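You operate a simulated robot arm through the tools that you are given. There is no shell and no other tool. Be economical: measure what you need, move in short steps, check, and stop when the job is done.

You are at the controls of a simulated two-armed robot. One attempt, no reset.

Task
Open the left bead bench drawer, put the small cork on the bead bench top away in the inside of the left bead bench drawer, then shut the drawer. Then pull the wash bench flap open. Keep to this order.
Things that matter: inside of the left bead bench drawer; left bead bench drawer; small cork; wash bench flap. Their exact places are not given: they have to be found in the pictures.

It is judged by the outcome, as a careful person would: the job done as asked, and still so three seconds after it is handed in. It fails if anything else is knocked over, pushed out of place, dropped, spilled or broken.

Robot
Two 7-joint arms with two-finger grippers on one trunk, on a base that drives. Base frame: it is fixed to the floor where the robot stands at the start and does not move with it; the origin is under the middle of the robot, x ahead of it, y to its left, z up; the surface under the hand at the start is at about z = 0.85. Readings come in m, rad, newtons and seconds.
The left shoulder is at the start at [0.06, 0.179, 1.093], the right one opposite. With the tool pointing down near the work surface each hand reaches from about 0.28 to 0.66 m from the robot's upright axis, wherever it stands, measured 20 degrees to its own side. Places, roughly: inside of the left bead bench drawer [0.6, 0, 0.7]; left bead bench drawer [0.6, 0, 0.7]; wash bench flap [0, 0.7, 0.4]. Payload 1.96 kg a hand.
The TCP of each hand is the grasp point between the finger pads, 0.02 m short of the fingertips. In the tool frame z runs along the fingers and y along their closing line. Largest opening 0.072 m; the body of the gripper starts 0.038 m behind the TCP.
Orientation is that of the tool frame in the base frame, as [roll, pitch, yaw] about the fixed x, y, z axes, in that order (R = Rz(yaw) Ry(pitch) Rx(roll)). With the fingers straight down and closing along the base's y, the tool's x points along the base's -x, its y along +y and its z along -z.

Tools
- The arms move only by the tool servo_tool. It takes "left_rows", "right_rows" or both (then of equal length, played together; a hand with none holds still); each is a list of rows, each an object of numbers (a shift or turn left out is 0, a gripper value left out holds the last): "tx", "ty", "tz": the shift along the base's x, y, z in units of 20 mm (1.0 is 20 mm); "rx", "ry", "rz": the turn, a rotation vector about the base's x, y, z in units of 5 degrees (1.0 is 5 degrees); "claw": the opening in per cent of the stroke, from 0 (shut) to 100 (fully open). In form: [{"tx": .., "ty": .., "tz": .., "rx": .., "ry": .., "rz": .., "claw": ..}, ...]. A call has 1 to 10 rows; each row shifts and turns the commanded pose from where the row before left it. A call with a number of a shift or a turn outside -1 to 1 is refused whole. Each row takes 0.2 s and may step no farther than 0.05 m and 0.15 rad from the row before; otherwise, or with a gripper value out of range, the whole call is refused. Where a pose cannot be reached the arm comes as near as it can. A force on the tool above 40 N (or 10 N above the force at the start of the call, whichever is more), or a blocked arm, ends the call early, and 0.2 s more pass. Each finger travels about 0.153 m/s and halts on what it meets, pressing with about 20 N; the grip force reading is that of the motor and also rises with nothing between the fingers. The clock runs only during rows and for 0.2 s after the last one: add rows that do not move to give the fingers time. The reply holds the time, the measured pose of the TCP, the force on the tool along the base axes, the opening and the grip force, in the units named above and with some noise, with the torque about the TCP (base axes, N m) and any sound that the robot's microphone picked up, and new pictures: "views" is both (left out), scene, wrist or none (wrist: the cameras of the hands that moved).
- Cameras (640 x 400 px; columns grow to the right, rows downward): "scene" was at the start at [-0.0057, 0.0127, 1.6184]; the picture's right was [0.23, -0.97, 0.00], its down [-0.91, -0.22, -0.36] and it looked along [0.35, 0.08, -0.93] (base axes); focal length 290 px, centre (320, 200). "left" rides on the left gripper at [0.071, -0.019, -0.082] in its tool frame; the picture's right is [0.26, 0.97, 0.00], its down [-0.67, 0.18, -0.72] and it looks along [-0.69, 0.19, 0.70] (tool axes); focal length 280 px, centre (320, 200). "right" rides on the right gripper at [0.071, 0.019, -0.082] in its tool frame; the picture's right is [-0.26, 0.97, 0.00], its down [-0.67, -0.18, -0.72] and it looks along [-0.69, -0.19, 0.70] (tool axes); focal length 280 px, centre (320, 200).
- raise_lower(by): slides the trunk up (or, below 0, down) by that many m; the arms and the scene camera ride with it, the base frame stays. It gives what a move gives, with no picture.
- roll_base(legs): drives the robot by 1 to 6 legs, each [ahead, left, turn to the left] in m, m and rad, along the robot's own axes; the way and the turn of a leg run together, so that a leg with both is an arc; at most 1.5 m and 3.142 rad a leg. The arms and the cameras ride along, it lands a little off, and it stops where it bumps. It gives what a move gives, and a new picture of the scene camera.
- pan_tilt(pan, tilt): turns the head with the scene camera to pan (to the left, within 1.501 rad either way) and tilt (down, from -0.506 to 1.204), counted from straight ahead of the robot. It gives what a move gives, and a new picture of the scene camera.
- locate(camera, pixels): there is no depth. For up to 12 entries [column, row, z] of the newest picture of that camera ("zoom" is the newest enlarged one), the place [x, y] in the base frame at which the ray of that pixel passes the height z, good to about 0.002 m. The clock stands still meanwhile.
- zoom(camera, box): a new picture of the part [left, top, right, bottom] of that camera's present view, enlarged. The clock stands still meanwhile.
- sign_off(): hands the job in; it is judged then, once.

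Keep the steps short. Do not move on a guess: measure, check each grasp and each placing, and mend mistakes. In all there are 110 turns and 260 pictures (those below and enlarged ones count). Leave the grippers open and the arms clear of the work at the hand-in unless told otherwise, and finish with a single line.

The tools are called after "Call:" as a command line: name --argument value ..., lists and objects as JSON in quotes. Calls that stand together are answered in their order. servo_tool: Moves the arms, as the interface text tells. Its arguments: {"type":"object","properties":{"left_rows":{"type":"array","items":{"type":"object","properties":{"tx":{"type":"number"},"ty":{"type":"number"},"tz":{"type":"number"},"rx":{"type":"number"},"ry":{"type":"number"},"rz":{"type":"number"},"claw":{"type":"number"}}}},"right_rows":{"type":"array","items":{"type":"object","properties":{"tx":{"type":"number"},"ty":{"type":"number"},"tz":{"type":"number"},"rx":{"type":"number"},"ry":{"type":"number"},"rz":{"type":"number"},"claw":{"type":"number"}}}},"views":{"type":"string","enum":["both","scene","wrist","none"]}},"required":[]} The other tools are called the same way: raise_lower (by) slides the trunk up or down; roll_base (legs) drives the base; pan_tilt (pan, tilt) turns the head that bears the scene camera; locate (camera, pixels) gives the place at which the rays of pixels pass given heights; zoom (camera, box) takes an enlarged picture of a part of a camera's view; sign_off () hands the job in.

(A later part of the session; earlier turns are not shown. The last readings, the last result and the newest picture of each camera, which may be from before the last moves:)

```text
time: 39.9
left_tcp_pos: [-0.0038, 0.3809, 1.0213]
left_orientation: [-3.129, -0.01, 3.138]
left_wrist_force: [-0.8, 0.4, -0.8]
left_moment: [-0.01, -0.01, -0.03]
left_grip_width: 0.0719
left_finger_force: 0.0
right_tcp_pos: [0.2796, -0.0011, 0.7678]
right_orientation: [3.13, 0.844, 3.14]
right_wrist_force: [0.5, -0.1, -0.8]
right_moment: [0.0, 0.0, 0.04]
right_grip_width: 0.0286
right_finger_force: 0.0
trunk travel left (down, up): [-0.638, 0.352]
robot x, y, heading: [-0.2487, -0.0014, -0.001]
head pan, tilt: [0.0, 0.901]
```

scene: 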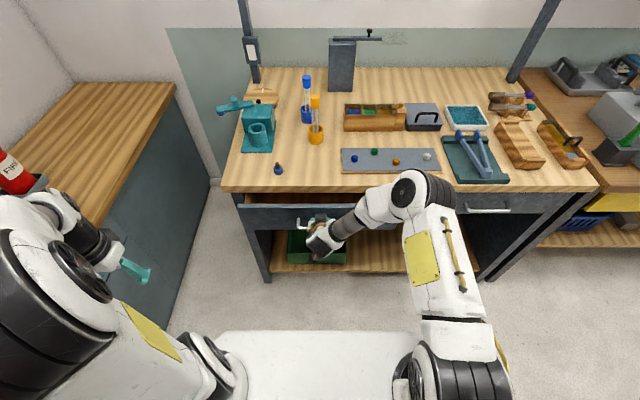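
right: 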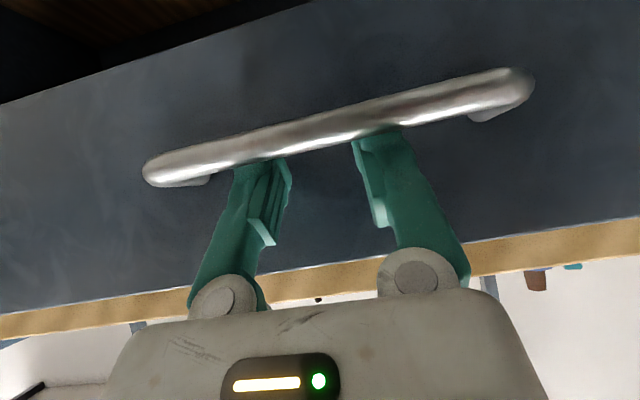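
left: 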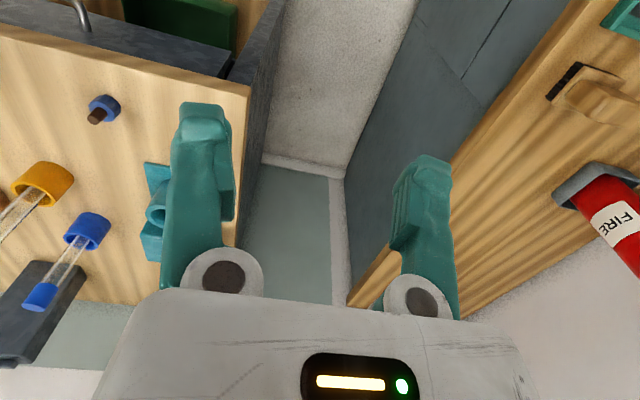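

The drawer slides easily. I'll keep pulling another 0.13 m or so.

Call:
servo_tool --right_rows '[{"tx": -0.7}, {"tx": -0.7}, {"tx": -0.7}, {"tx": -0.7}, {"tx": -0.7}, {"tx": -0.7}, {"tx": -0.7}, {"tx": -0.7}, {"tx": -0.7}, {}]'

```text
time: 42.1
left_tcp_pos: [-0.0044, 0.3811, 1.0214]
left_orientation: [-3.129, -0.008, 3.137]
left_wrist_force: [-0.8, -0.5, -0.7]
left_moment: [0.03, 0.02, -0.03]
left_grip_width: 0.0719
left_finger_force: 0.0
right_tcp_pos: [0.1577, -0.0009, 0.7682]
right_orientation: [3.134, 0.84, -3.14]
right_wrist_force: [0.5, -0.2, -0.5]
right_moment: [0.05, 0.0, 0.0]
right_grip_width: 0.0291
right_finger_force: 0.1
trunk travel left (down, up): [-0.638, 0.352]
robot x, y, heading: [-0.2526, -0.001, -0.003]
head pan, tilt: [0.0, 0.901]
```

scene: 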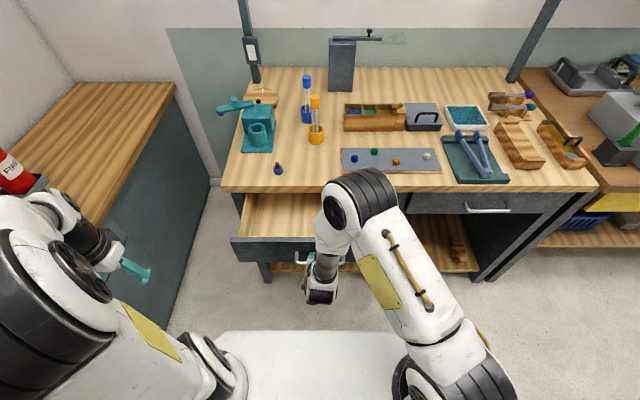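
right: 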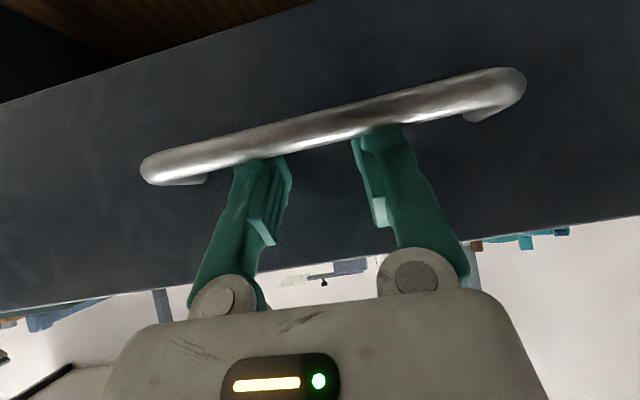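

The drawer is open about 0.18 m. I'll unhook the right hand by going up, then back and out to the right.

Call:
servo_tool --right_rows '[{"tz": 0.6}, {"tz": 0.8}, {"tz": 0.8, "ty": -0.3}, {"tz": 1, "tx": -0.5, "ty": -1}, {"tz": 1, "tx": -0.5, "ty": -1}, {"tz": 1, "ty": -1}, {"tz": 1, "ty": -1}, {"tz": 1, "ty": -1}, {"tz": 1, "ty": -1}, {"tz": 1, "ty": -1}]' --views "scene"

Call:
raise_lower --by 0.1

```text
time: 44.3
left_tcp_pos: [-0.0057, 0.3795, 1.0212]
left_orientation: [-3.129, -0.008, 3.137]
left_wrist_force: [0.2, -0.6, 0.2]
left_moment: [0.02, 0.01, 0.0]
left_grip_width: 0.0723
left_finger_force: 0.0
right_tcp_pos: [0.1791, -0.1321, 0.9388]
right_orientation: [3.129, 0.844, -3.14]
right_wrist_force: [-1.0, -0.4, -0.1]
right_moment: [0.03, 0.03, -0.02]
right_grip_width: 0.0288
right_finger_force: 0.2
right hand out of reach, approached as far as the arm can: row 7, 8, 9, 10
trunk travel left (down, up): [-0.638, 0.352]
robot x, y, heading: [-0.2515, 0.0014, -0.008]
head pan, tilt: [0.0, 0.901]
```

scene: 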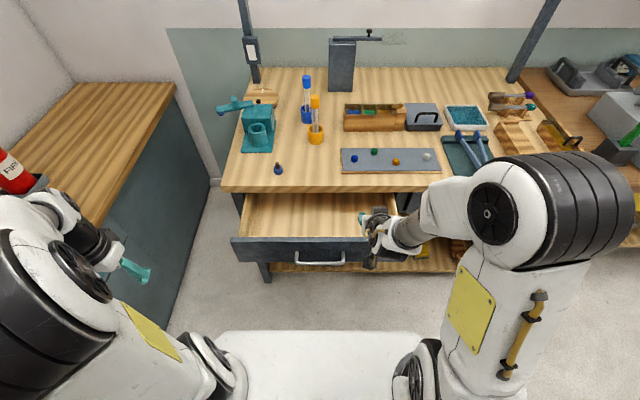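

```text
time: 45.6
left_tcp_pos: [-0.0038, 0.3813, 1.1204]
left_orientation: [-3.129, -0.01, 3.137]
left_wrist_force: [-0.2, -0.5, 0.6]
left_moment: [-0.01, -0.01, -0.04]
left_grip_width: 0.0721
left_finger_force: 0.0
right_tcp_pos: [0.1797, -0.1316, 1.037]
right_orientation: [3.13, 0.844, 3.139]
right_wrist_force: [-1.3, 0.5, -0.2]
right_moment: [0.0, 0.03, -0.01]
right_grip_width: 0.0288
right_finger_force: 0.1
trunk travel left (down, up): [-0.738, 0.252]
robot x, y, heading: [-0.2507, -0.0017, -0.003]
head pan, tilt: [0.0, 0.901]
```

The drawer is open and the right hand is clear. I'll drive forward 0.13 m so the left hand can reach the cork.

Call:
roll_base --legs '[[0.13, 0, 0]]'

Call:
servo_tool --left_rows '[{"ty": -1, "tx": 1}, {"ty": -1, "tx": 1}, {"ty": -1, "tx": 1}, {"ty": -1, "tx": 1}, {"ty": -1, "tx": 1}, {"ty": -1, "tx": 1}, {"ty": -1, "tx": 1}, {"ty": -1, "tx": 1}, {"ty": -1, "tx": 1}, {"ty": -1, "tx": 1}]'

```text
time: 46.9
left_tcp_pos: [0.1264, 0.3792, 1.1205]
left_orientation: [-3.129, -0.009, 3.138]
left_wrist_force: [0.2, 0.4, 0.2]
left_moment: [0.03, 0.01, 0.02]
left_grip_width: 0.072
left_finger_force: 0.0
right_tcp_pos: [0.3108, -0.1312, 1.0391]
right_orientation: [3.132, 0.844, -3.141]
right_wrist_force: [0.4, 0.2, 0.0]
right_moment: [0.0, 0.01, 0.0]
right_grip_width: 0.029
right_finger_force: 0.0
trunk travel left (down, up): [-0.738, 0.252]
robot x, y, heading: [-0.1218, -0.003, -0.001]
head pan, tilt: [0.0, 0.901]
```

scene: 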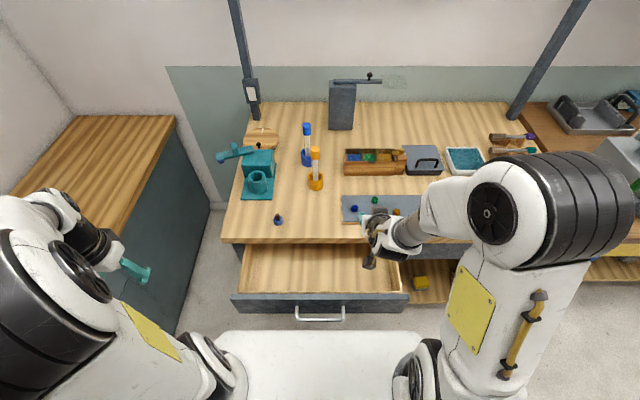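

```text
time: 49.1
left_tcp_pos: [0.3109, 0.1939, 1.1069]
left_orientation: [-3.129, -0.005, 3.138]
left_wrist_force: [0.1, -0.2, 0.1]
left_moment: [-0.03, -0.01, -0.01]
left_grip_width: 0.072
left_finger_force: 0.0
left hand out of reach, approached as far as the arm can: row 7, 8, 9, 10
right_tcp_pos: [0.3106, -0.1308, 1.0382]
right_orientation: [3.132, 0.843, -3.14]
right_wrist_force: [-0.1, 0.0, 0.4]
right_moment: [-0.03, 0.02, 0.0]
right_grip_width: 0.0289
right_finger_force: 0.0
trunk travel left (down, up): [-0.738, 0.252]
robot x, y, heading: [-0.1197, -0.0008, -0.003]
head pan, tilt: [0.0, 0.901]
```

scene: 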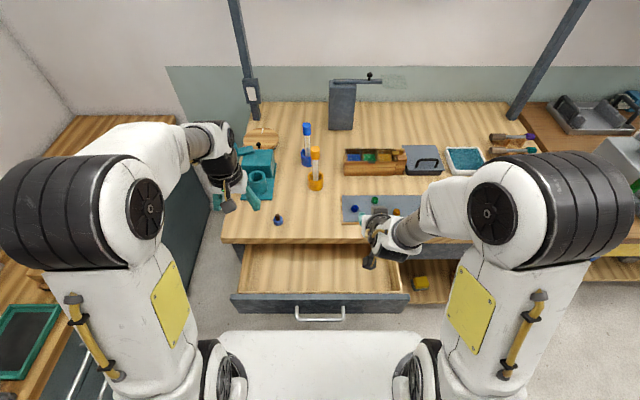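
left: 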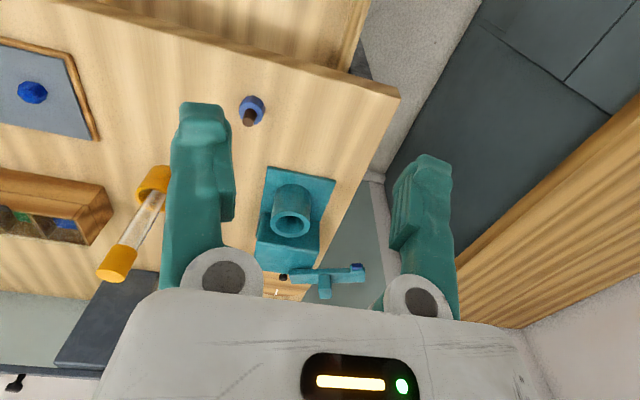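

I'll pin down the cork's position from the fresh scene and left wrist views.

Call:
zoom --camera "left" --box '[220, 80, 300, 130]'

Call:
zoom --camera "scene" --box '[246, 200, 310, 240]'

Call:
locate --camera "left" --pixels '[[251, 108, 0.85], [251, 108, 0.87], [250, 118, 0.88], [250, 118, 0.9]]'

Call:
locate --camera "scene" --pixels '[[279, 220.5, 0.85], [279, 220.5, 0.87], [279, 216, 0.88], [279, 216, 0.9]]'

```text
8.00 times, centred on (260, 105) of left
```

zoom: 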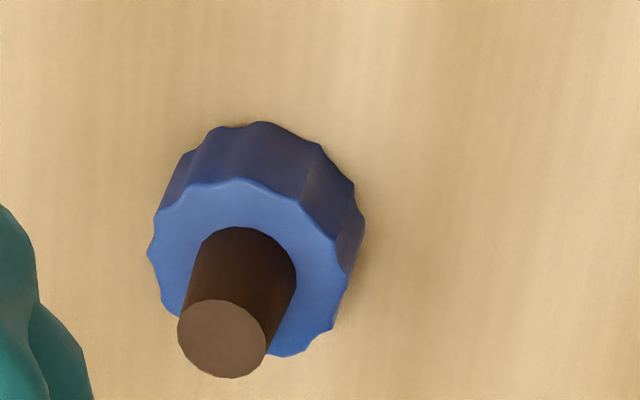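

```text
10.00 times, centred on (278, 220) of scene
```

zoom: 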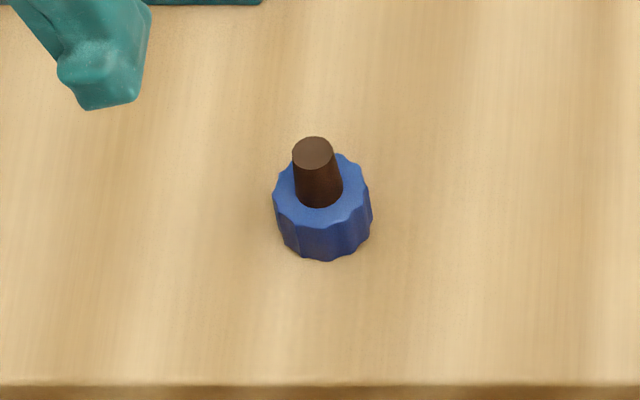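

```text
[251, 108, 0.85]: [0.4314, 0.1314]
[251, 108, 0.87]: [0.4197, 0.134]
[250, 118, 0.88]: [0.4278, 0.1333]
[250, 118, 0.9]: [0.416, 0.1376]
```

```text
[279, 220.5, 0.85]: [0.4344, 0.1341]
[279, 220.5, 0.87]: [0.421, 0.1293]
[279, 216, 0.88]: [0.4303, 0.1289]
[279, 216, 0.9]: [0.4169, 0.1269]
```

Call:
locate --camera "left" --pixels '[[250.6, 113.5, 0.86], [250.6, 113.5, 0.865], [250.6, 113.5, 0.87], [250.6, 113.5, 0.875], [247.8, 122.2, 0.88], [247.8, 122.2, 0.885], [247.8, 122.2, 0.89], [247.8, 122.2, 0.9]]'

Call:
locate --camera "scene" --pixels '[[278.2, 219.5, 0.86], [278.2, 219.5, 0.865], [278.2, 219.5, 0.87], [278.2, 219.5, 0.875], [277.3, 215.3, 0.88], [277.3, 215.3, 0.885], [277.3, 215.3, 0.89], [277.3, 215.3, 0.9]]'

```text
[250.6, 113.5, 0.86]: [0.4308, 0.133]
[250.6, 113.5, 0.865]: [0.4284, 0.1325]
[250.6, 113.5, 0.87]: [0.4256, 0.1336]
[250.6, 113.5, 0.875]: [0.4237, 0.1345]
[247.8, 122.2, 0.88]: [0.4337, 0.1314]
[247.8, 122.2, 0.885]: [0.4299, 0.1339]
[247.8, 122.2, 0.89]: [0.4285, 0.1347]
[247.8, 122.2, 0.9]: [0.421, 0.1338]
```

```text
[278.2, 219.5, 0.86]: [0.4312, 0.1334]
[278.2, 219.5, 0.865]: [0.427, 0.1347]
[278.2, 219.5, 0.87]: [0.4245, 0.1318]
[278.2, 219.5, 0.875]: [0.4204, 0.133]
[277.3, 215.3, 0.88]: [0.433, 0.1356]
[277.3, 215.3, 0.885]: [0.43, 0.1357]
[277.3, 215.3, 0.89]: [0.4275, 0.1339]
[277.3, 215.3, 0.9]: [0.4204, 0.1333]
```

The cork stands at (0.429, 0.133), with its body up to about z 0.866 and its stem up to about 0.888. I'll move the left hand above it at z≈0.99.

Call:
servo_tool --left_rows '[{"tz": -0.7, "tx": 0.7, "ty": -0.4}, {"tz": -0.7, "tx": 0.7, "ty": -0.4}, {"tz": -0.7, "tx": 0.7, "ty": -0.4}, {"tz": -0.7, "tx": 0.7, "ty": -0.4}, {"tz": -0.7, "tx": 0.7, "ty": -0.4}, {"tz": -0.7, "tx": 0.8, "ty": -0.4}, {"tz": -0.7, "tx": 0.8, "ty": -0.4}, {"tz": -0.7, "tx": 0.8, "ty": -0.25, "rx": -0.13}, {}]'

```text
time: 51.1
left_tcp_pos: [0.426, 0.1315, 0.9951]
left_orientation: [-3.116, -0.007, 3.14]
left_wrist_force: [-0.4, -0.7, 0.0]
left_moment: [0.04, -0.03, 0.0]
left_grip_width: 0.0721
left_finger_force: 0.1
right_tcp_pos: [0.3105, -0.1313, 1.0379]
right_orientation: [3.13, 0.844, 3.141]
right_wrist_force: [0.6, 0.1, -0.5]
right_moment: [0.02, -0.01, -0.01]
right_grip_width: 0.0288
right_finger_force: 0.0
trunk travel left (down, up): [-0.738, 0.252]
robot x, y, heading: [-0.1185, -0.0026, -0.002]
head pan, tilt: [0.0, 0.901]
```

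scene: 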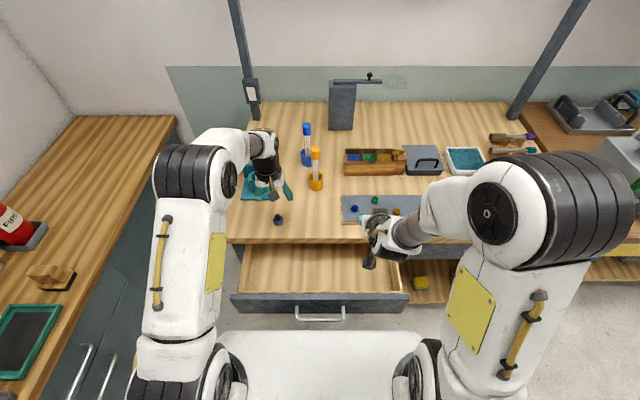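
left: 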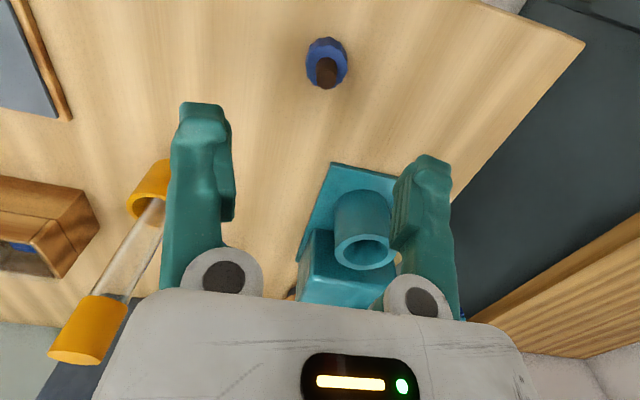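

Call:
locate --camera "left" --pixels '[[326, 56, 0.866], [327, 76, 0.888]]'

Call:
zoom --camera "scene" --box '[220, 110, 340, 240]'

Call:
zoom --camera "left" --box '[280, 20, 376, 100]'

```text
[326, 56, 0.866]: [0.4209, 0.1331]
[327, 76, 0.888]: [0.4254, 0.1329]
```

```text
3.08 times, centred on (280, 175) of scene
```

zoom: 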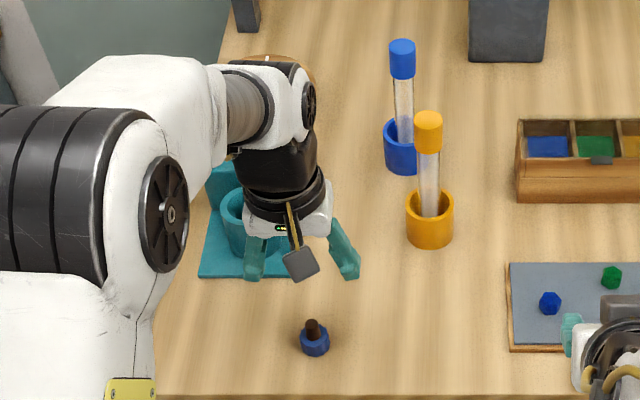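

```text
5.00 times, centred on (328, 60) of left
```

zoom: 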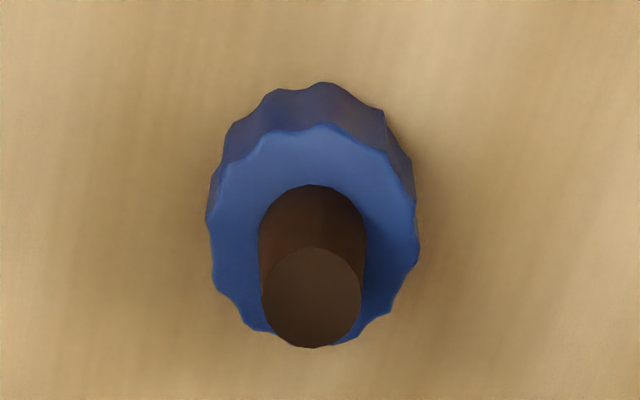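

The wrist view confirms the cork at about (0.428, 0.133). I'll descend to z≈0.90 and check the clearances.

Call:
servo_tool --left_rows '[{"tz": -0.8, "rx": 0.29, "tx": 0.1, "ty": 0.07}, {"tz": -0.8}, {"tz": -0.8}, {"tz": -0.8}, {"tz": -0.8}, {"tz": -0.75}, {}]'

```text
time: 52.7
left_tcp_pos: [0.4299, 0.1326, 0.8994]
left_orientation: [3.139, -0.01, 3.137]
left_wrist_force: [-0.5, 0.7, -0.1]
left_moment: [-0.01, 0.01, 0.06]
left_grip_width: 0.0719
left_finger_force: 0.0
right_tcp_pos: [0.3116, -0.1321, 1.0383]
right_orientation: [3.13, 0.842, 3.141]
right_wrist_force: [-0.4, 0.0, 0.2]
right_moment: [-0.03, 0.01, 0.0]
right_grip_width: 0.0288
right_finger_force: 0.1
trunk travel left (down, up): [-0.738, 0.252]
robot x, y, heading: [-0.1189, 0.0027, -0.001]
head pan, tilt: [0.0, 0.901]
```

scene: 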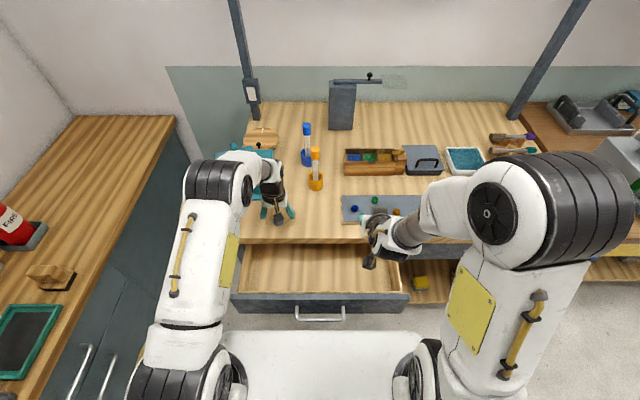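
left: 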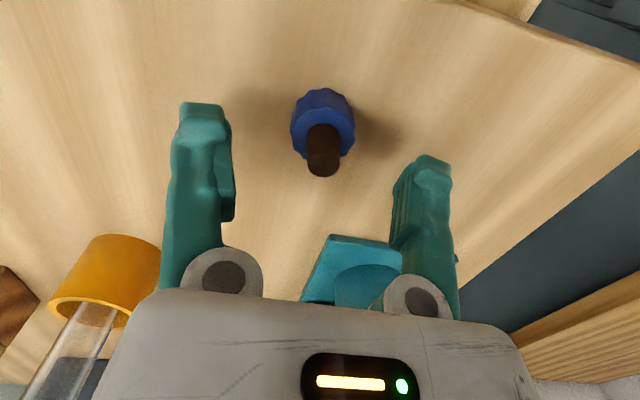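

The cork sits between the fingers. I'll go down to z≈0.873 and close.

Call:
servo_tool --left_rows '[{"tz": -0.65}, {"tz": -0.65}, {}, {"claw": 0}, {"claw": 0}, {"claw": 0}, {"claw": 0}]'

```text
time: 54.3
left_tcp_pos: [0.429, 0.1329, 0.8722]
left_orientation: [3.138, -0.009, 3.138]
left_wrist_force: [0.5, -0.3, -0.5]
left_moment: [0.01, -0.02, 0.02]
left_grip_width: 0.0268
left_finger_force: 20.0
right_tcp_pos: [0.3113, -0.1326, 1.0379]
right_orientation: [3.132, 0.841, -3.141]
right_wrist_force: [0.1, -0.4, 0.2]
right_moment: [0.01, -0.01, -0.02]
right_grip_width: 0.0287
right_finger_force: 0.0
trunk travel left (down, up): [-0.738, 0.252]
robot x, y, heading: [-0.1209, -0.0019, 0.001]
head pan, tilt: [0.0, 0.901]
```

scene: 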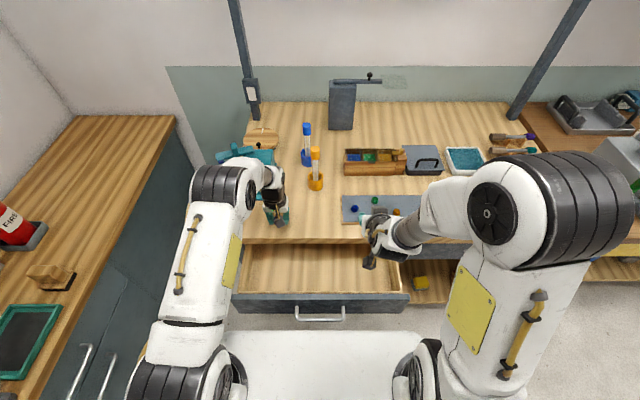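
left: 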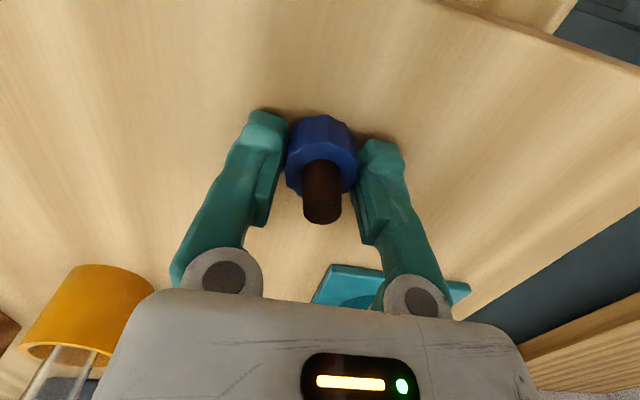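

The grip holds on the cork at 0.0268 m wide. I'll lift 0.1 m and bring it back toward the drawer.

Call:
servo_tool --left_rows '[{"tz": 0.5}, {"tz": 1}, {"tz": 1}, {"tz": 1}, {"tz": 1}, {"tz": 0.5, "tx": -0.8}, {"tx": -1}, {"tx": -1, "ty": -0.4}, {"tx": -1, "ty": -0.5}, {"tx": -1, "ty": -0.5}]' --views "none"

Call:
servo_tool --left_rows '[{"tx": -0.8, "ty": -0.3}, {"tx": -0.8}, {"tx": -0.7}, {}]'

```text
time: 56.5
left_tcp_pos: [0.332, 0.1052, 0.9714]
left_orientation: [3.14, -0.012, 3.14]
left_wrist_force: [-0.9, -0.7, -1.0]
left_moment: [0.04, -0.01, 0.0]
left_grip_width: 0.027
left_finger_force: 20.1
right_tcp_pos: [0.3116, -0.1326, 1.038]
right_orientation: [3.129, 0.843, 3.142]
right_wrist_force: [-0.4, 0.6, 1.2]
right_moment: [0.01, 0.01, -0.01]
right_grip_width: 0.0289
right_finger_force: 0.1
trunk travel left (down, up): [-0.738, 0.252]
robot x, y, heading: [-0.1203, -0.0025, -0.002]
head pan, tilt: [0.0, 0.901]
```

```text
time: 57.5
left_tcp_pos: [0.2863, 0.0988, 0.9727]
left_orientation: [3.14, -0.011, 3.138]
left_wrist_force: [0.0, -0.6, -0.1]
left_moment: [0.02, 0.01, 0.01]
left_grip_width: 0.0268
left_finger_force: 20.1
right_tcp_pos: [0.3102, -0.1324, 1.0387]
right_orientation: [3.132, 0.844, 3.14]
right_wrist_force: [-0.2, -0.2, 0.2]
right_moment: [0.03, -0.03, 0.0]
right_grip_width: 0.0287
right_finger_force: 0.0
trunk travel left (down, up): [-0.738, 0.252]
robot x, y, heading: [-0.1196, -0.0001, -0.006]
head pan, tilt: [0.0, 0.901]
```

scene: 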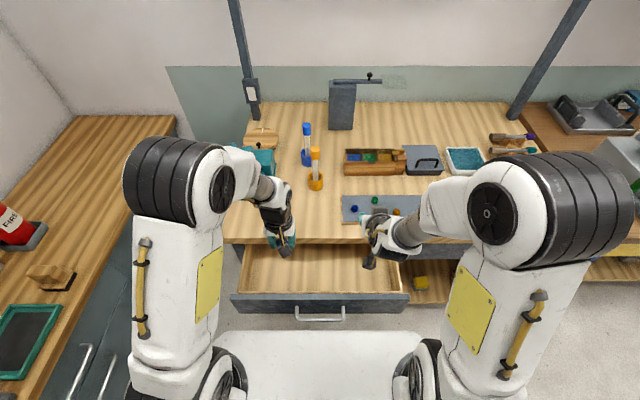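
left: 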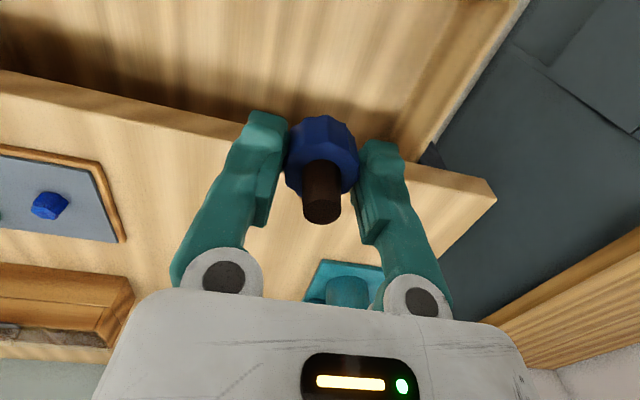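

I'll check the drawer rim and interior before lowering.

Call:
zoom --camera "scene" --box '[220, 225, 420, 330]'

Call:
locate --camera "scene" --pixels '[[320, 314, 0.753], [320, 299, 0.75], [320, 299, 0.8], [320, 294, 0.8], [241, 292, 0.8], [400, 292, 0.8], [247, 270, 0.72], [320, 291, 0.72]]'

```text
3.20 times, centred on (320, 278) of scene
```

zoom: 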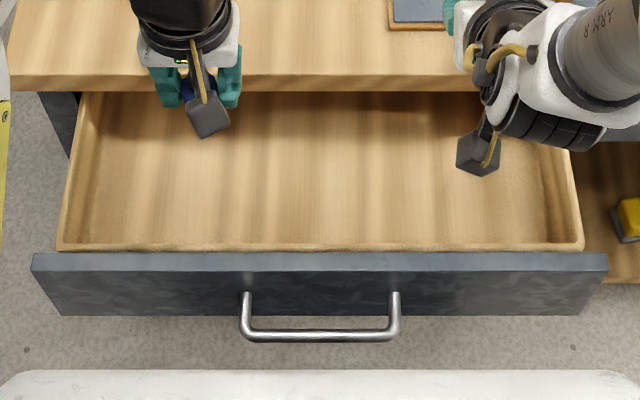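

```text
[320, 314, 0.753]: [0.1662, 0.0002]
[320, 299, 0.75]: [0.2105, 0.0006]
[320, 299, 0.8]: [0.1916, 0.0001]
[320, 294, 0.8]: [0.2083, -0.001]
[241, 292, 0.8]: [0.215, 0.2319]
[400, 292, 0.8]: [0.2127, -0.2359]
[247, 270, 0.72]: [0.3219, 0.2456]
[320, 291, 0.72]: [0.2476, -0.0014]
```

Interior clearance is fine. I'll shift to x≈0.294 and lower to z≈0.82.

Call:
servo_tool --left_rows '[{"tx": 0.4, "tz": -0.9}, {"tz": -0.9}, {"tz": -0.9}, {"tz": -0.9}, {"tz": -0.9}, {"tz": -0.9}, {"tz": -0.9}, {"tz": -0.9}, {"tz": -0.4}, {}]'

```text
time: 59.7
left_tcp_pos: [0.2953, 0.1002, 0.8201]
left_orientation: [3.139, -0.011, 3.139]
left_wrist_force: [-0.7, -0.1, -0.1]
left_moment: [-0.03, 0.03, 0.0]
left_grip_width: 0.0272
left_finger_force: 19.8
right_tcp_pos: [0.3096, -0.1328, 1.0382]
right_orientation: [3.131, 0.843, 3.14]
right_wrist_force: [0.1, 0.5, -0.7]
right_moment: [0.03, 0.01, 0.03]
right_grip_width: 0.0289
right_finger_force: 0.1
trunk travel left (down, up): [-0.738, 0.252]
robot x, y, heading: [-0.1232, -0.0004, -0.0]
head pan, tilt: [0.0, 0.901]
```

scene: 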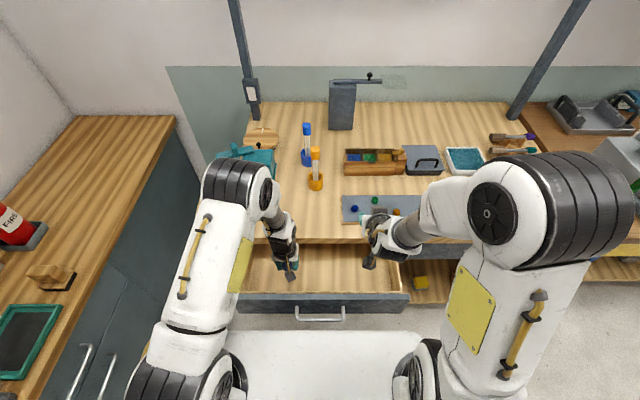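
left: 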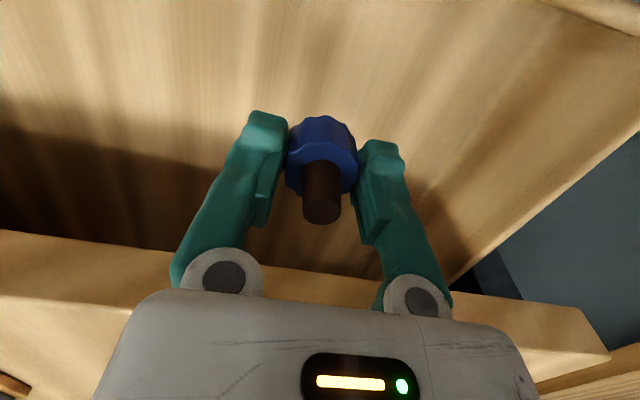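

I'll go down in small steps, watching the force for the drawer floor.

Call:
servo_tool --left_rows '[{"tz": -0.4}, {"tz": -0.4}, {"tz": -0.4}, {"tz": -0.3}, {}]' --views "wrist"

```text
time: 60.9
left_tcp_pos: [0.2958, 0.0989, 0.7905]
left_orientation: [3.137, -0.01, 3.139]
left_wrist_force: [-0.8, 0.0, -0.4]
left_moment: [0.01, -0.03, 0.01]
left_grip_width: 0.0268
left_finger_force: 20.0
right_tcp_pos: [0.3111, -0.1333, 1.0379]
right_orientation: [3.13, 0.842, -3.141]
right_wrist_force: [-1.0, 0.1, 0.5]
right_moment: [0.01, -0.05, 0.01]
right_grip_width: 0.0289
right_finger_force: 0.1
trunk travel left (down, up): [-0.738, 0.252]
robot x, y, heading: [-0.1237, 0.0029, -0.003]
head pan, tilt: [0.0, 0.901]
```

left: 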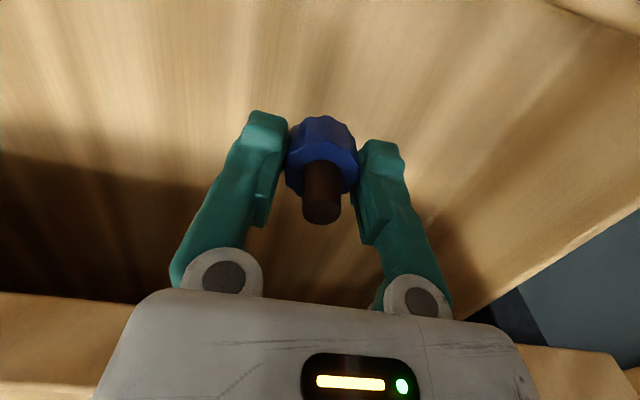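

Call:
servo_tool --left_rows '[{"tz": -0.25}, {"tz": -0.25}, {"tz": -0.25}, {"tz": -0.25}, {}]' --views "none"

Call:
servo_tool --left_rows '[{"tz": -0.2}, {"tz": -0.2}, {"tz": -0.2}, {}]' --views "both"

```text
time: 62.1
left_tcp_pos: [0.295, 0.0991, 0.77]
left_orientation: [3.14, -0.01, 3.139]
left_wrist_force: [0.4, 0.3, -0.8]
left_moment: [0.01, 0.0, 0.01]
left_grip_width: 0.0268
left_finger_force: 20.0
right_tcp_pos: [0.3113, -0.1322, 1.0381]
right_orientation: [3.13, 0.844, -3.141]
right_wrist_force: [-0.4, 0.6, -0.6]
right_moment: [0.0, 0.03, -0.03]
right_grip_width: 0.0288
right_finger_force: 0.2
trunk travel left (down, up): [-0.738, 0.252]
robot x, y, heading: [-0.1198, -0.0034, -0.003]
head pan, tilt: [0.0, 0.901]
```

```text
time: 63.1
left_tcp_pos: [0.295, 0.0986, 0.7591]
left_orientation: [3.139, -0.011, 3.139]
left_wrist_force: [-0.3, 0.5, 0.3]
left_moment: [0.04, 0.01, 0.02]
left_grip_width: 0.0266
left_finger_force: 20.1
right_tcp_pos: [0.3114, -0.1319, 1.0376]
right_orientation: [3.13, 0.843, -3.141]
right_wrist_force: [-0.3, 0.6, 0.9]
right_moment: [0.01, 0.01, 0.03]
right_grip_width: 0.0287
right_finger_force: 0.0
trunk travel left (down, up): [-0.738, 0.252]
robot x, y, heading: [-0.1213, -0.0019, 0.004]
head pan, tilt: [0.0, 0.901]
```

scene: 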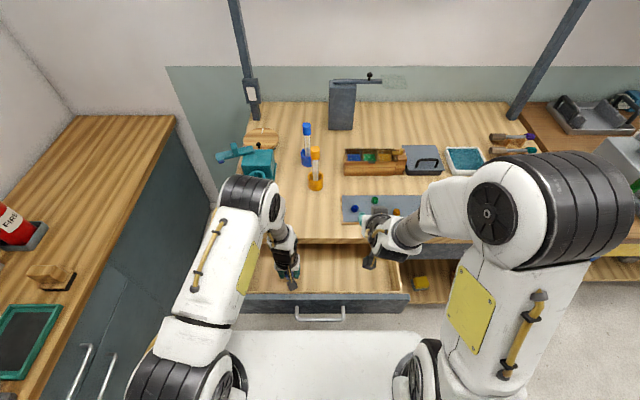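
left: 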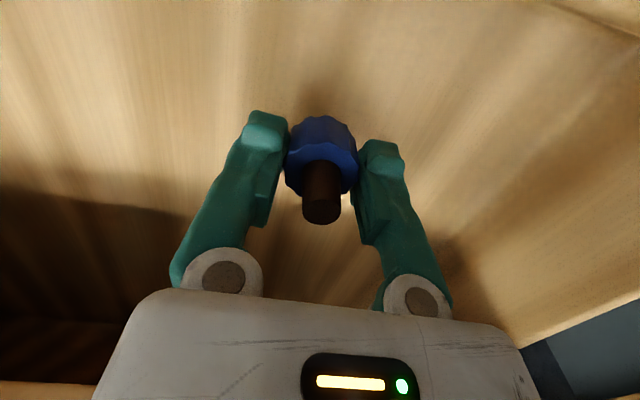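

Still no contact, but the shadows are closing in. I'll go on in 3 mm steps.

Call:
servo_tool --left_rows '[{"tz": -0.15}, {"tz": -0.15}, {"tz": -0.15}, {}]' --views "none"

Call:
servo_tool --left_rows '[{"tz": -0.15}, {"tz": -0.15}, {}]' --views "wrist"

```text
time: 64.1
left_tcp_pos: [0.295, 0.0992, 0.7488]
left_orientation: [3.141, -0.01, 3.139]
left_wrist_force: [-0.5, 0.5, 0.0]
left_moment: [0.02, -0.01, -0.02]
left_grip_width: 0.0268
left_finger_force: 20.2
right_tcp_pos: [0.3105, -0.1319, 1.038]
right_orientation: [3.132, 0.841, 3.141]
right_wrist_force: [-0.3, -0.1, 0.2]
right_moment: [0.01, 0.0, 0.03]
right_grip_width: 0.0287
right_finger_force: 0.1
trunk travel left (down, up): [-0.738, 0.252]
robot x, y, heading: [-0.12, 0.0015, -0.005]
head pan, tilt: [0.0, 0.901]
```

```text
time: 64.9
left_tcp_pos: [0.2946, 0.0994, 0.7436]
left_orientation: [3.14, -0.011, 3.139]
left_wrist_force: [0.8, 0.1, 0.0]
left_moment: [-0.03, -0.01, 0.01]
left_grip_width: 0.0264
left_finger_force: 20.1
right_tcp_pos: [0.3112, -0.1331, 1.0371]
right_orientation: [3.131, 0.844, -3.14]
right_wrist_force: [0.3, 0.7, 0.1]
right_moment: [0.03, -0.01, -0.01]
right_grip_width: 0.0285
right_finger_force: 0.0
trunk travel left (down, up): [-0.738, 0.252]
robot x, y, heading: [-0.1189, -0.0001, -0.003]
head pan, tilt: [0.0, 0.901]
```

left: 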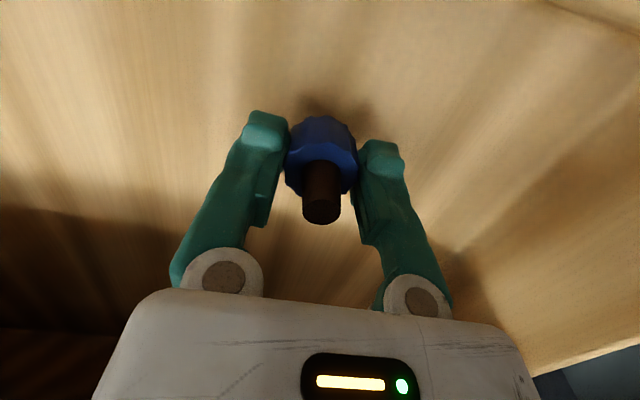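

Almost there. I'll shift 8 mm inward for clearance from the front panel, then continue down.

Call:
servo_tool --left_rows '[{"tx": 0.4}, {"tz": -0.15}, {"tz": -0.15}, {}]' --views "none"

Call:
servo_tool --left_rows '[{"tz": -0.1}, {"tz": -0.1}, {}]' --views "both"

```text
time: 65.9
left_tcp_pos: [0.3028, 0.0993, 0.7383]
left_orientation: [3.139, -0.01, 3.137]
left_wrist_force: [0.1, -0.1, 0.2]
left_moment: [-0.02, -0.02, 0.03]
left_grip_width: 0.0265
left_finger_force: 20.2
right_tcp_pos: [0.3108, -0.1322, 1.0374]
right_orientation: [3.131, 0.844, -3.141]
right_wrist_force: [-0.5, 0.4, -0.1]
right_moment: [-0.04, 0.02, -0.02]
right_grip_width: 0.0291
right_finger_force: 0.0
trunk travel left (down, up): [-0.738, 0.252]
robot x, y, heading: [-0.1185, -0.0023, -0.002]
head pan, tilt: [0.0, 0.901]
```

```text
time: 66.7
left_tcp_pos: [0.3028, 0.0999, 0.7334]
left_orientation: [3.14, -0.011, 3.138]
left_wrist_force: [-0.3, -0.3, -0.4]
left_moment: [-0.02, -0.03, 0.0]
left_grip_width: 0.0265
left_finger_force: 20.0
right_tcp_pos: [0.3119, -0.1319, 1.0382]
right_orientation: [3.131, 0.843, 3.141]
right_wrist_force: [-0.1, 0.2, -0.7]
right_moment: [-0.01, 0.03, 0.01]
right_grip_width: 0.0288
right_finger_force: 0.0
trunk travel left (down, up): [-0.738, 0.252]
robot x, y, heading: [-0.1217, -0.0046, -0.002]
head pan, tilt: [0.0, 0.901]
```

scene: 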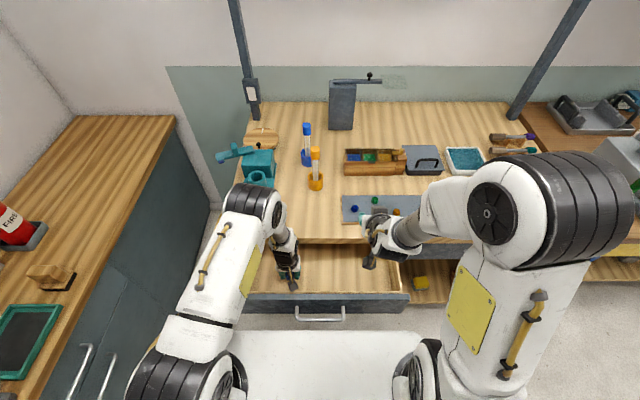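
left: 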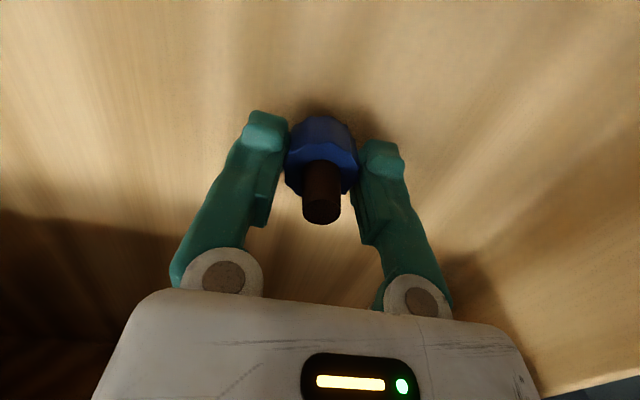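

Call:
servo_tool --left_rows '[{"tz": -0.1}, {"tz": -0.1}, {}]' --views "none"

Call:
servo_tool --left_rows '[{"tz": -0.1}, {"tz": -0.1}, {}]' --views "wrist"

```text
time: 67.5
left_tcp_pos: [0.302, 0.0999, 0.7289]
left_orientation: [3.139, -0.011, 3.138]
left_wrist_force: [-0.3, -0.1, 0.2]
left_moment: [0.0, 0.02, -0.03]
left_grip_width: 0.0264
left_finger_force: 20.2
right_tcp_pos: [0.3112, -0.1322, 1.0387]
right_orientation: [3.131, 0.842, 3.14]
right_wrist_force: [0.7, -0.2, -0.3]
right_moment: [-0.02, -0.02, -0.01]
right_grip_width: 0.0288
right_finger_force: 0.1
trunk travel left (down, up): [-0.738, 0.252]
robot x, y, heading: [-0.1229, -0.0012, -0.003]
head pan, tilt: [0.0, 0.901]
```

```text
time: 68.3
left_tcp_pos: [0.3021, 0.1, 0.7256]
left_orientation: [3.14, -0.008, 3.139]
left_wrist_force: [0.0, -0.3, 0.6]
left_moment: [0.0, 0.01, -0.02]
left_grip_width: 0.0265
left_finger_force: 19.3
right_tcp_pos: [0.311, -0.1326, 1.0397]
right_orientation: [3.132, 0.844, -3.141]
right_wrist_force: [-0.3, -1.0, -0.6]
right_moment: [-0.02, 0.05, -0.01]
right_grip_width: 0.0287
right_finger_force: 0.0
trunk travel left (down, up): [-0.738, 0.252]
robot x, y, heading: [-0.1201, 0.0034, -0.004]
head pan, tilt: [0.0, 0.901]
```

left: 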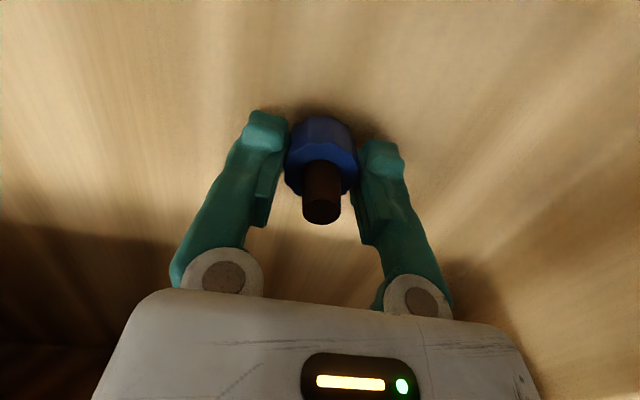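

Call:
servo_tool --left_rows '[{"tz": -0.1}, {}]' --views "none"

Call:
servo_tool --left_rows '[{"tz": -0.1}, {}]' --views "none"

```text
time: 68.9
left_tcp_pos: [0.3031, 0.099, 0.7231]
left_orientation: [3.139, -0.011, 3.136]
left_wrist_force: [0.2, 0.9, -0.5]
left_moment: [-0.01, -0.02, 0.03]
left_grip_width: 0.0264
left_finger_force: 19.7
right_tcp_pos: [0.3106, -0.1324, 1.0378]
right_orientation: [3.13, 0.843, -3.141]
right_wrist_force: [0.5, 0.6, 0.4]
right_moment: [0.01, 0.02, 0.0]
right_grip_width: 0.0287
right_finger_force: 0.0
trunk travel left (down, up): [-0.738, 0.252]
robot x, y, heading: [-0.1201, 0.0033, 0.003]
head pan, tilt: [0.0, 0.901]
```

```text
time: 69.5
left_tcp_pos: [0.3032, 0.1006, 0.7208]
left_orientation: [3.141, -0.011, 3.135]
left_wrist_force: [0.6, 0.3, 1.0]
left_moment: [0.0, 0.09, 0.0]
left_grip_width: 0.0268
left_finger_force: 20.4
right_tcp_pos: [0.3112, -0.1321, 1.0384]
right_orientation: [3.132, 0.842, -3.14]
right_wrist_force: [-0.3, 0.1, 0.0]
right_moment: [0.0, 0.0, -0.01]
right_grip_width: 0.0288
right_finger_force: 0.1
trunk travel left (down, up): [-0.738, 0.252]
robot x, y, heading: [-0.123, 0.0014, -0.003]
head pan, tilt: [0.0, 0.901]
```

Call:
servo_tool --left_rows '[{"tz": -0.1}, {}]' --views "both"

Call:
zoom --camera "scene" --box '[230, 225, 350, 325]'

```text
time: 70.1
left_tcp_pos: [0.3031, 0.0998, 0.7187]
left_orientation: [3.139, -0.01, 3.138]
left_wrist_force: [0.0, -0.1, -0.1]
left_moment: [0.01, 0.04, 0.01]
left_grip_width: 0.0272
left_finger_force: 19.8
right_tcp_pos: [0.3114, -0.1317, 1.0383]
right_orientation: [3.132, 0.843, 3.141]
right_wrist_force: [0.0, 0.3, -0.9]
right_moment: [0.04, -0.01, 0.02]
right_grip_width: 0.0287
right_finger_force: 0.0
trunk travel left (down, up): [-0.738, 0.252]
robot x, y, heading: [-0.122, -0.0014, -0.004]
head pan, tilt: [0.0, 0.901]
```

scene: 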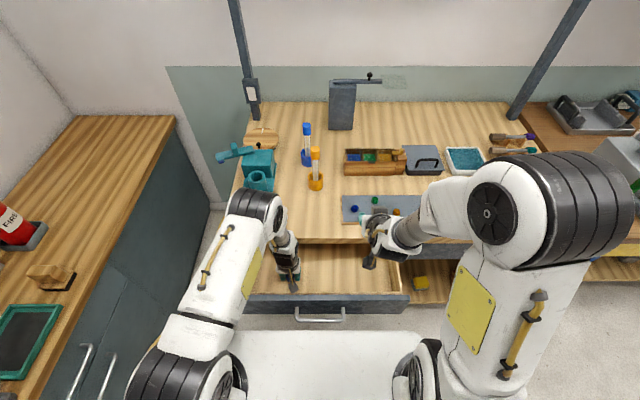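
left: 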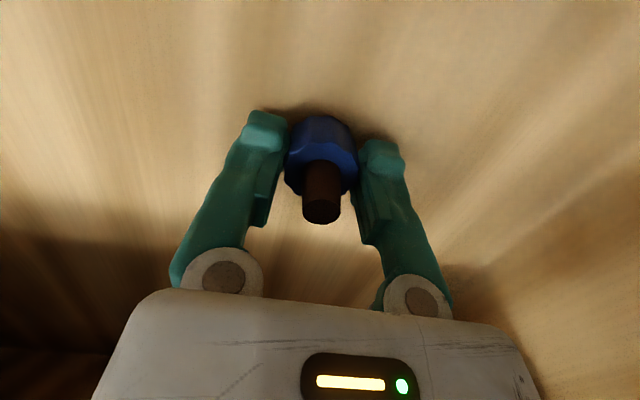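

```text
4.00 times, centred on (290, 275) of scene
```

zoom: 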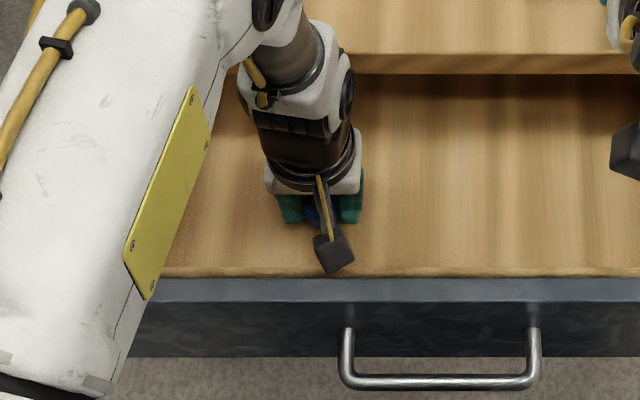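

No clear contact yet. I'll shift 6 mm further in and keep going in 2 mm steps.

Call:
servo_tool --left_rows '[{"tx": 0.3}, {"tz": -0.1}, {}]' --views "none"

Call:
servo_tool --left_rows '[{"tz": -0.1}, {}]' --views "none"

Call:
servo_tool --left_rows '[{"tz": -0.1}, {}]' --views "wrist"

```text
time: 70.9
left_tcp_pos: [0.3074, 0.0998, 0.7173]
left_orientation: [3.14, -0.012, 3.139]
left_wrist_force: [-0.8, 0.1, -0.1]
left_moment: [-0.01, -0.01, 0.01]
left_grip_width: 0.0271
left_finger_force: 20.4
right_tcp_pos: [0.3111, -0.1318, 1.037]
right_orientation: [3.129, 0.844, -3.141]
right_wrist_force: [-0.4, -0.5, 0.8]
right_moment: [-0.01, -0.02, 0.01]
right_grip_width: 0.0288
right_finger_force: 0.1
trunk travel left (down, up): [-0.738, 0.252]
robot x, y, heading: [-0.1201, -0.0005, -0.001]
head pan, tilt: [0.0, 0.901]
```

```text
time: 71.5
left_tcp_pos: [0.309, 0.0999, 0.7153]
left_orientation: [3.139, -0.012, 3.141]
left_wrist_force: [0.7, -0.8, 0.3]
left_moment: [-0.01, -0.02, -0.01]
left_grip_width: 0.027
left_finger_force: 19.8
right_tcp_pos: [0.3111, -0.1324, 1.0372]
right_orientation: [3.132, 0.844, -3.141]
right_wrist_force: [-0.3, 0.3, 0.5]
right_moment: [0.0, -0.04, 0.01]
right_grip_width: 0.0287
right_finger_force: 0.0
trunk travel left (down, up): [-0.738, 0.252]
robot x, y, heading: [-0.1189, 0.0028, -0.006]
head pan, tilt: [0.0, 0.901]
```

```text
time: 72.1
left_tcp_pos: [0.3094, 0.0982, 0.7146]
left_orientation: [3.14, -0.006, 3.137]
left_wrist_force: [1.0, 2.2, 17.8]
left_moment: [0.04, 0.05, 0.01]
left_grip_width: 0.0271
left_finger_force: 20.8
right_tcp_pos: [0.3107, -0.1326, 1.0383]
right_orientation: [3.128, 0.845, 3.141]
right_wrist_force: [-0.5, -0.3, -1.0]
right_moment: [-0.01, 0.01, 0.03]
right_grip_width: 0.0291
right_finger_force: 0.1
trunk travel left (down, up): [-0.738, 0.252]
robot x, y, heading: [-0.1189, 0.0047, -0.002]
head pan, tilt: [0.0, 0.901]
```

left: 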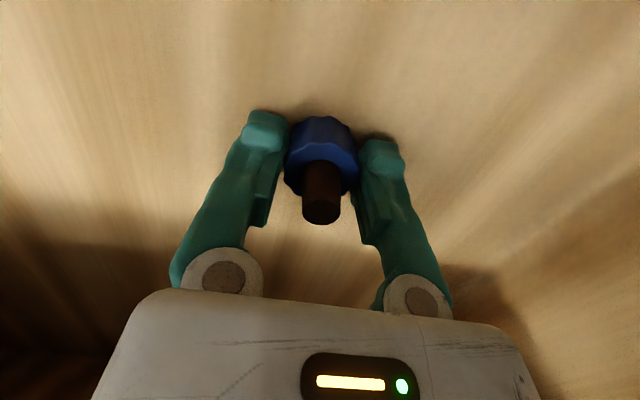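

There's firm contact with the floor at 17.8 N. I'll ease up 1 mm, open, wait, then lift straight up.

Call:
servo_tool --left_rows '[{"tz": 0.06}, {"claw": 100}, {"claw": 100}, {"claw": 100}, {"tz": 0.4}, {"tz": 0.6}, {"tz": 0.8}, {"tz": 1}, {"tz": 1}, {"tz": 1}]' --views "wrist"

Call:
servo_tool --left_rows '[{"tz": 1}, {"tz": 1}, {"tz": 1}, {"tz": 1}, {"tz": 1}, {"tz": 1}, {"tz": 1}, {"tz": 1}, {"tz": 1, "ty": 1}, {"ty": 1}]'

```text
time: 74.3
left_tcp_pos: [0.3092, 0.0983, 0.8103]
left_orientation: [3.14, -0.01, 3.137]
left_wrist_force: [-0.4, -0.3, -1.2]
left_moment: [-0.01, -0.03, 0.03]
left_grip_width: 0.0719
left_finger_force: 0.1
right_tcp_pos: [0.3107, -0.1325, 1.0382]
right_orientation: [3.131, 0.841, -3.141]
right_wrist_force: [-0.7, 0.5, -0.2]
right_moment: [-0.01, -0.04, -0.02]
right_grip_width: 0.029
right_finger_force: 0.1
trunk travel left (down, up): [-0.738, 0.252]
robot x, y, heading: [-0.1169, 0.0033, -0.002]
head pan, tilt: [0.0, 0.901]
```

left: 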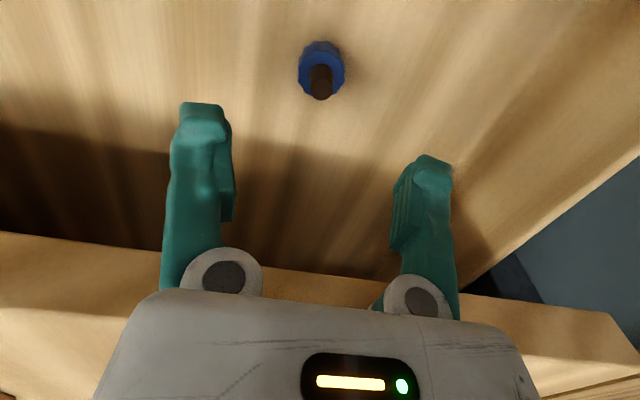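

```text
time: 76.5
left_tcp_pos: [0.3099, 0.1395, 0.9906]
left_orientation: [3.14, -0.011, 3.139]
left_wrist_force: [1.0, -0.3, 0.1]
left_moment: [-0.02, 0.0, 0.05]
left_grip_width: 0.0721
left_finger_force: 0.0
right_tcp_pos: [0.311, -0.1324, 1.0377]
right_orientation: [3.131, 0.844, 3.141]
right_wrist_force: [0.6, 0.0, 0.3]
right_moment: [0.03, -0.03, 0.01]
right_grip_width: 0.0287
right_finger_force: 0.2
trunk travel left (down, up): [-0.738, 0.252]
robot x, y, heading: [-0.1195, -0.0022, -0.002]
head pan, tilt: [0.0, 0.901]
```

scene: 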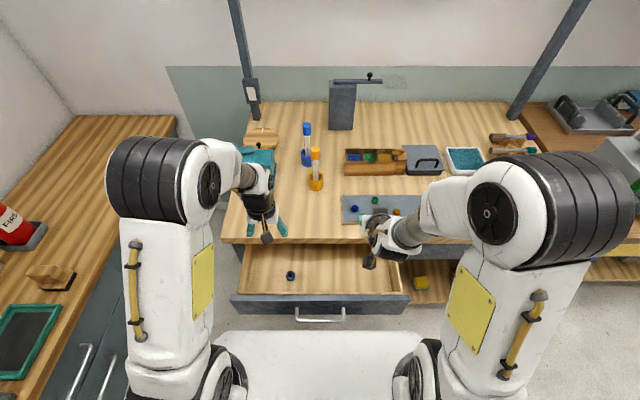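
left: 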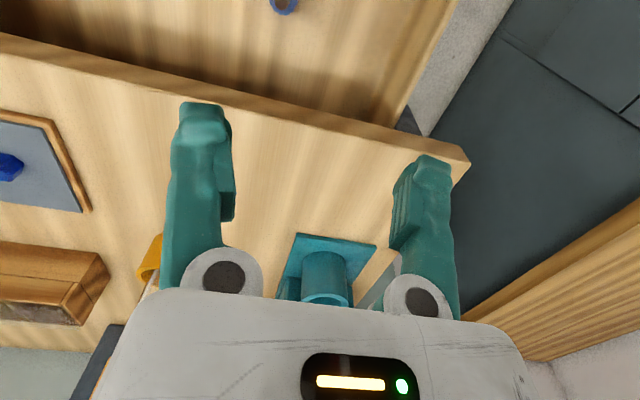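

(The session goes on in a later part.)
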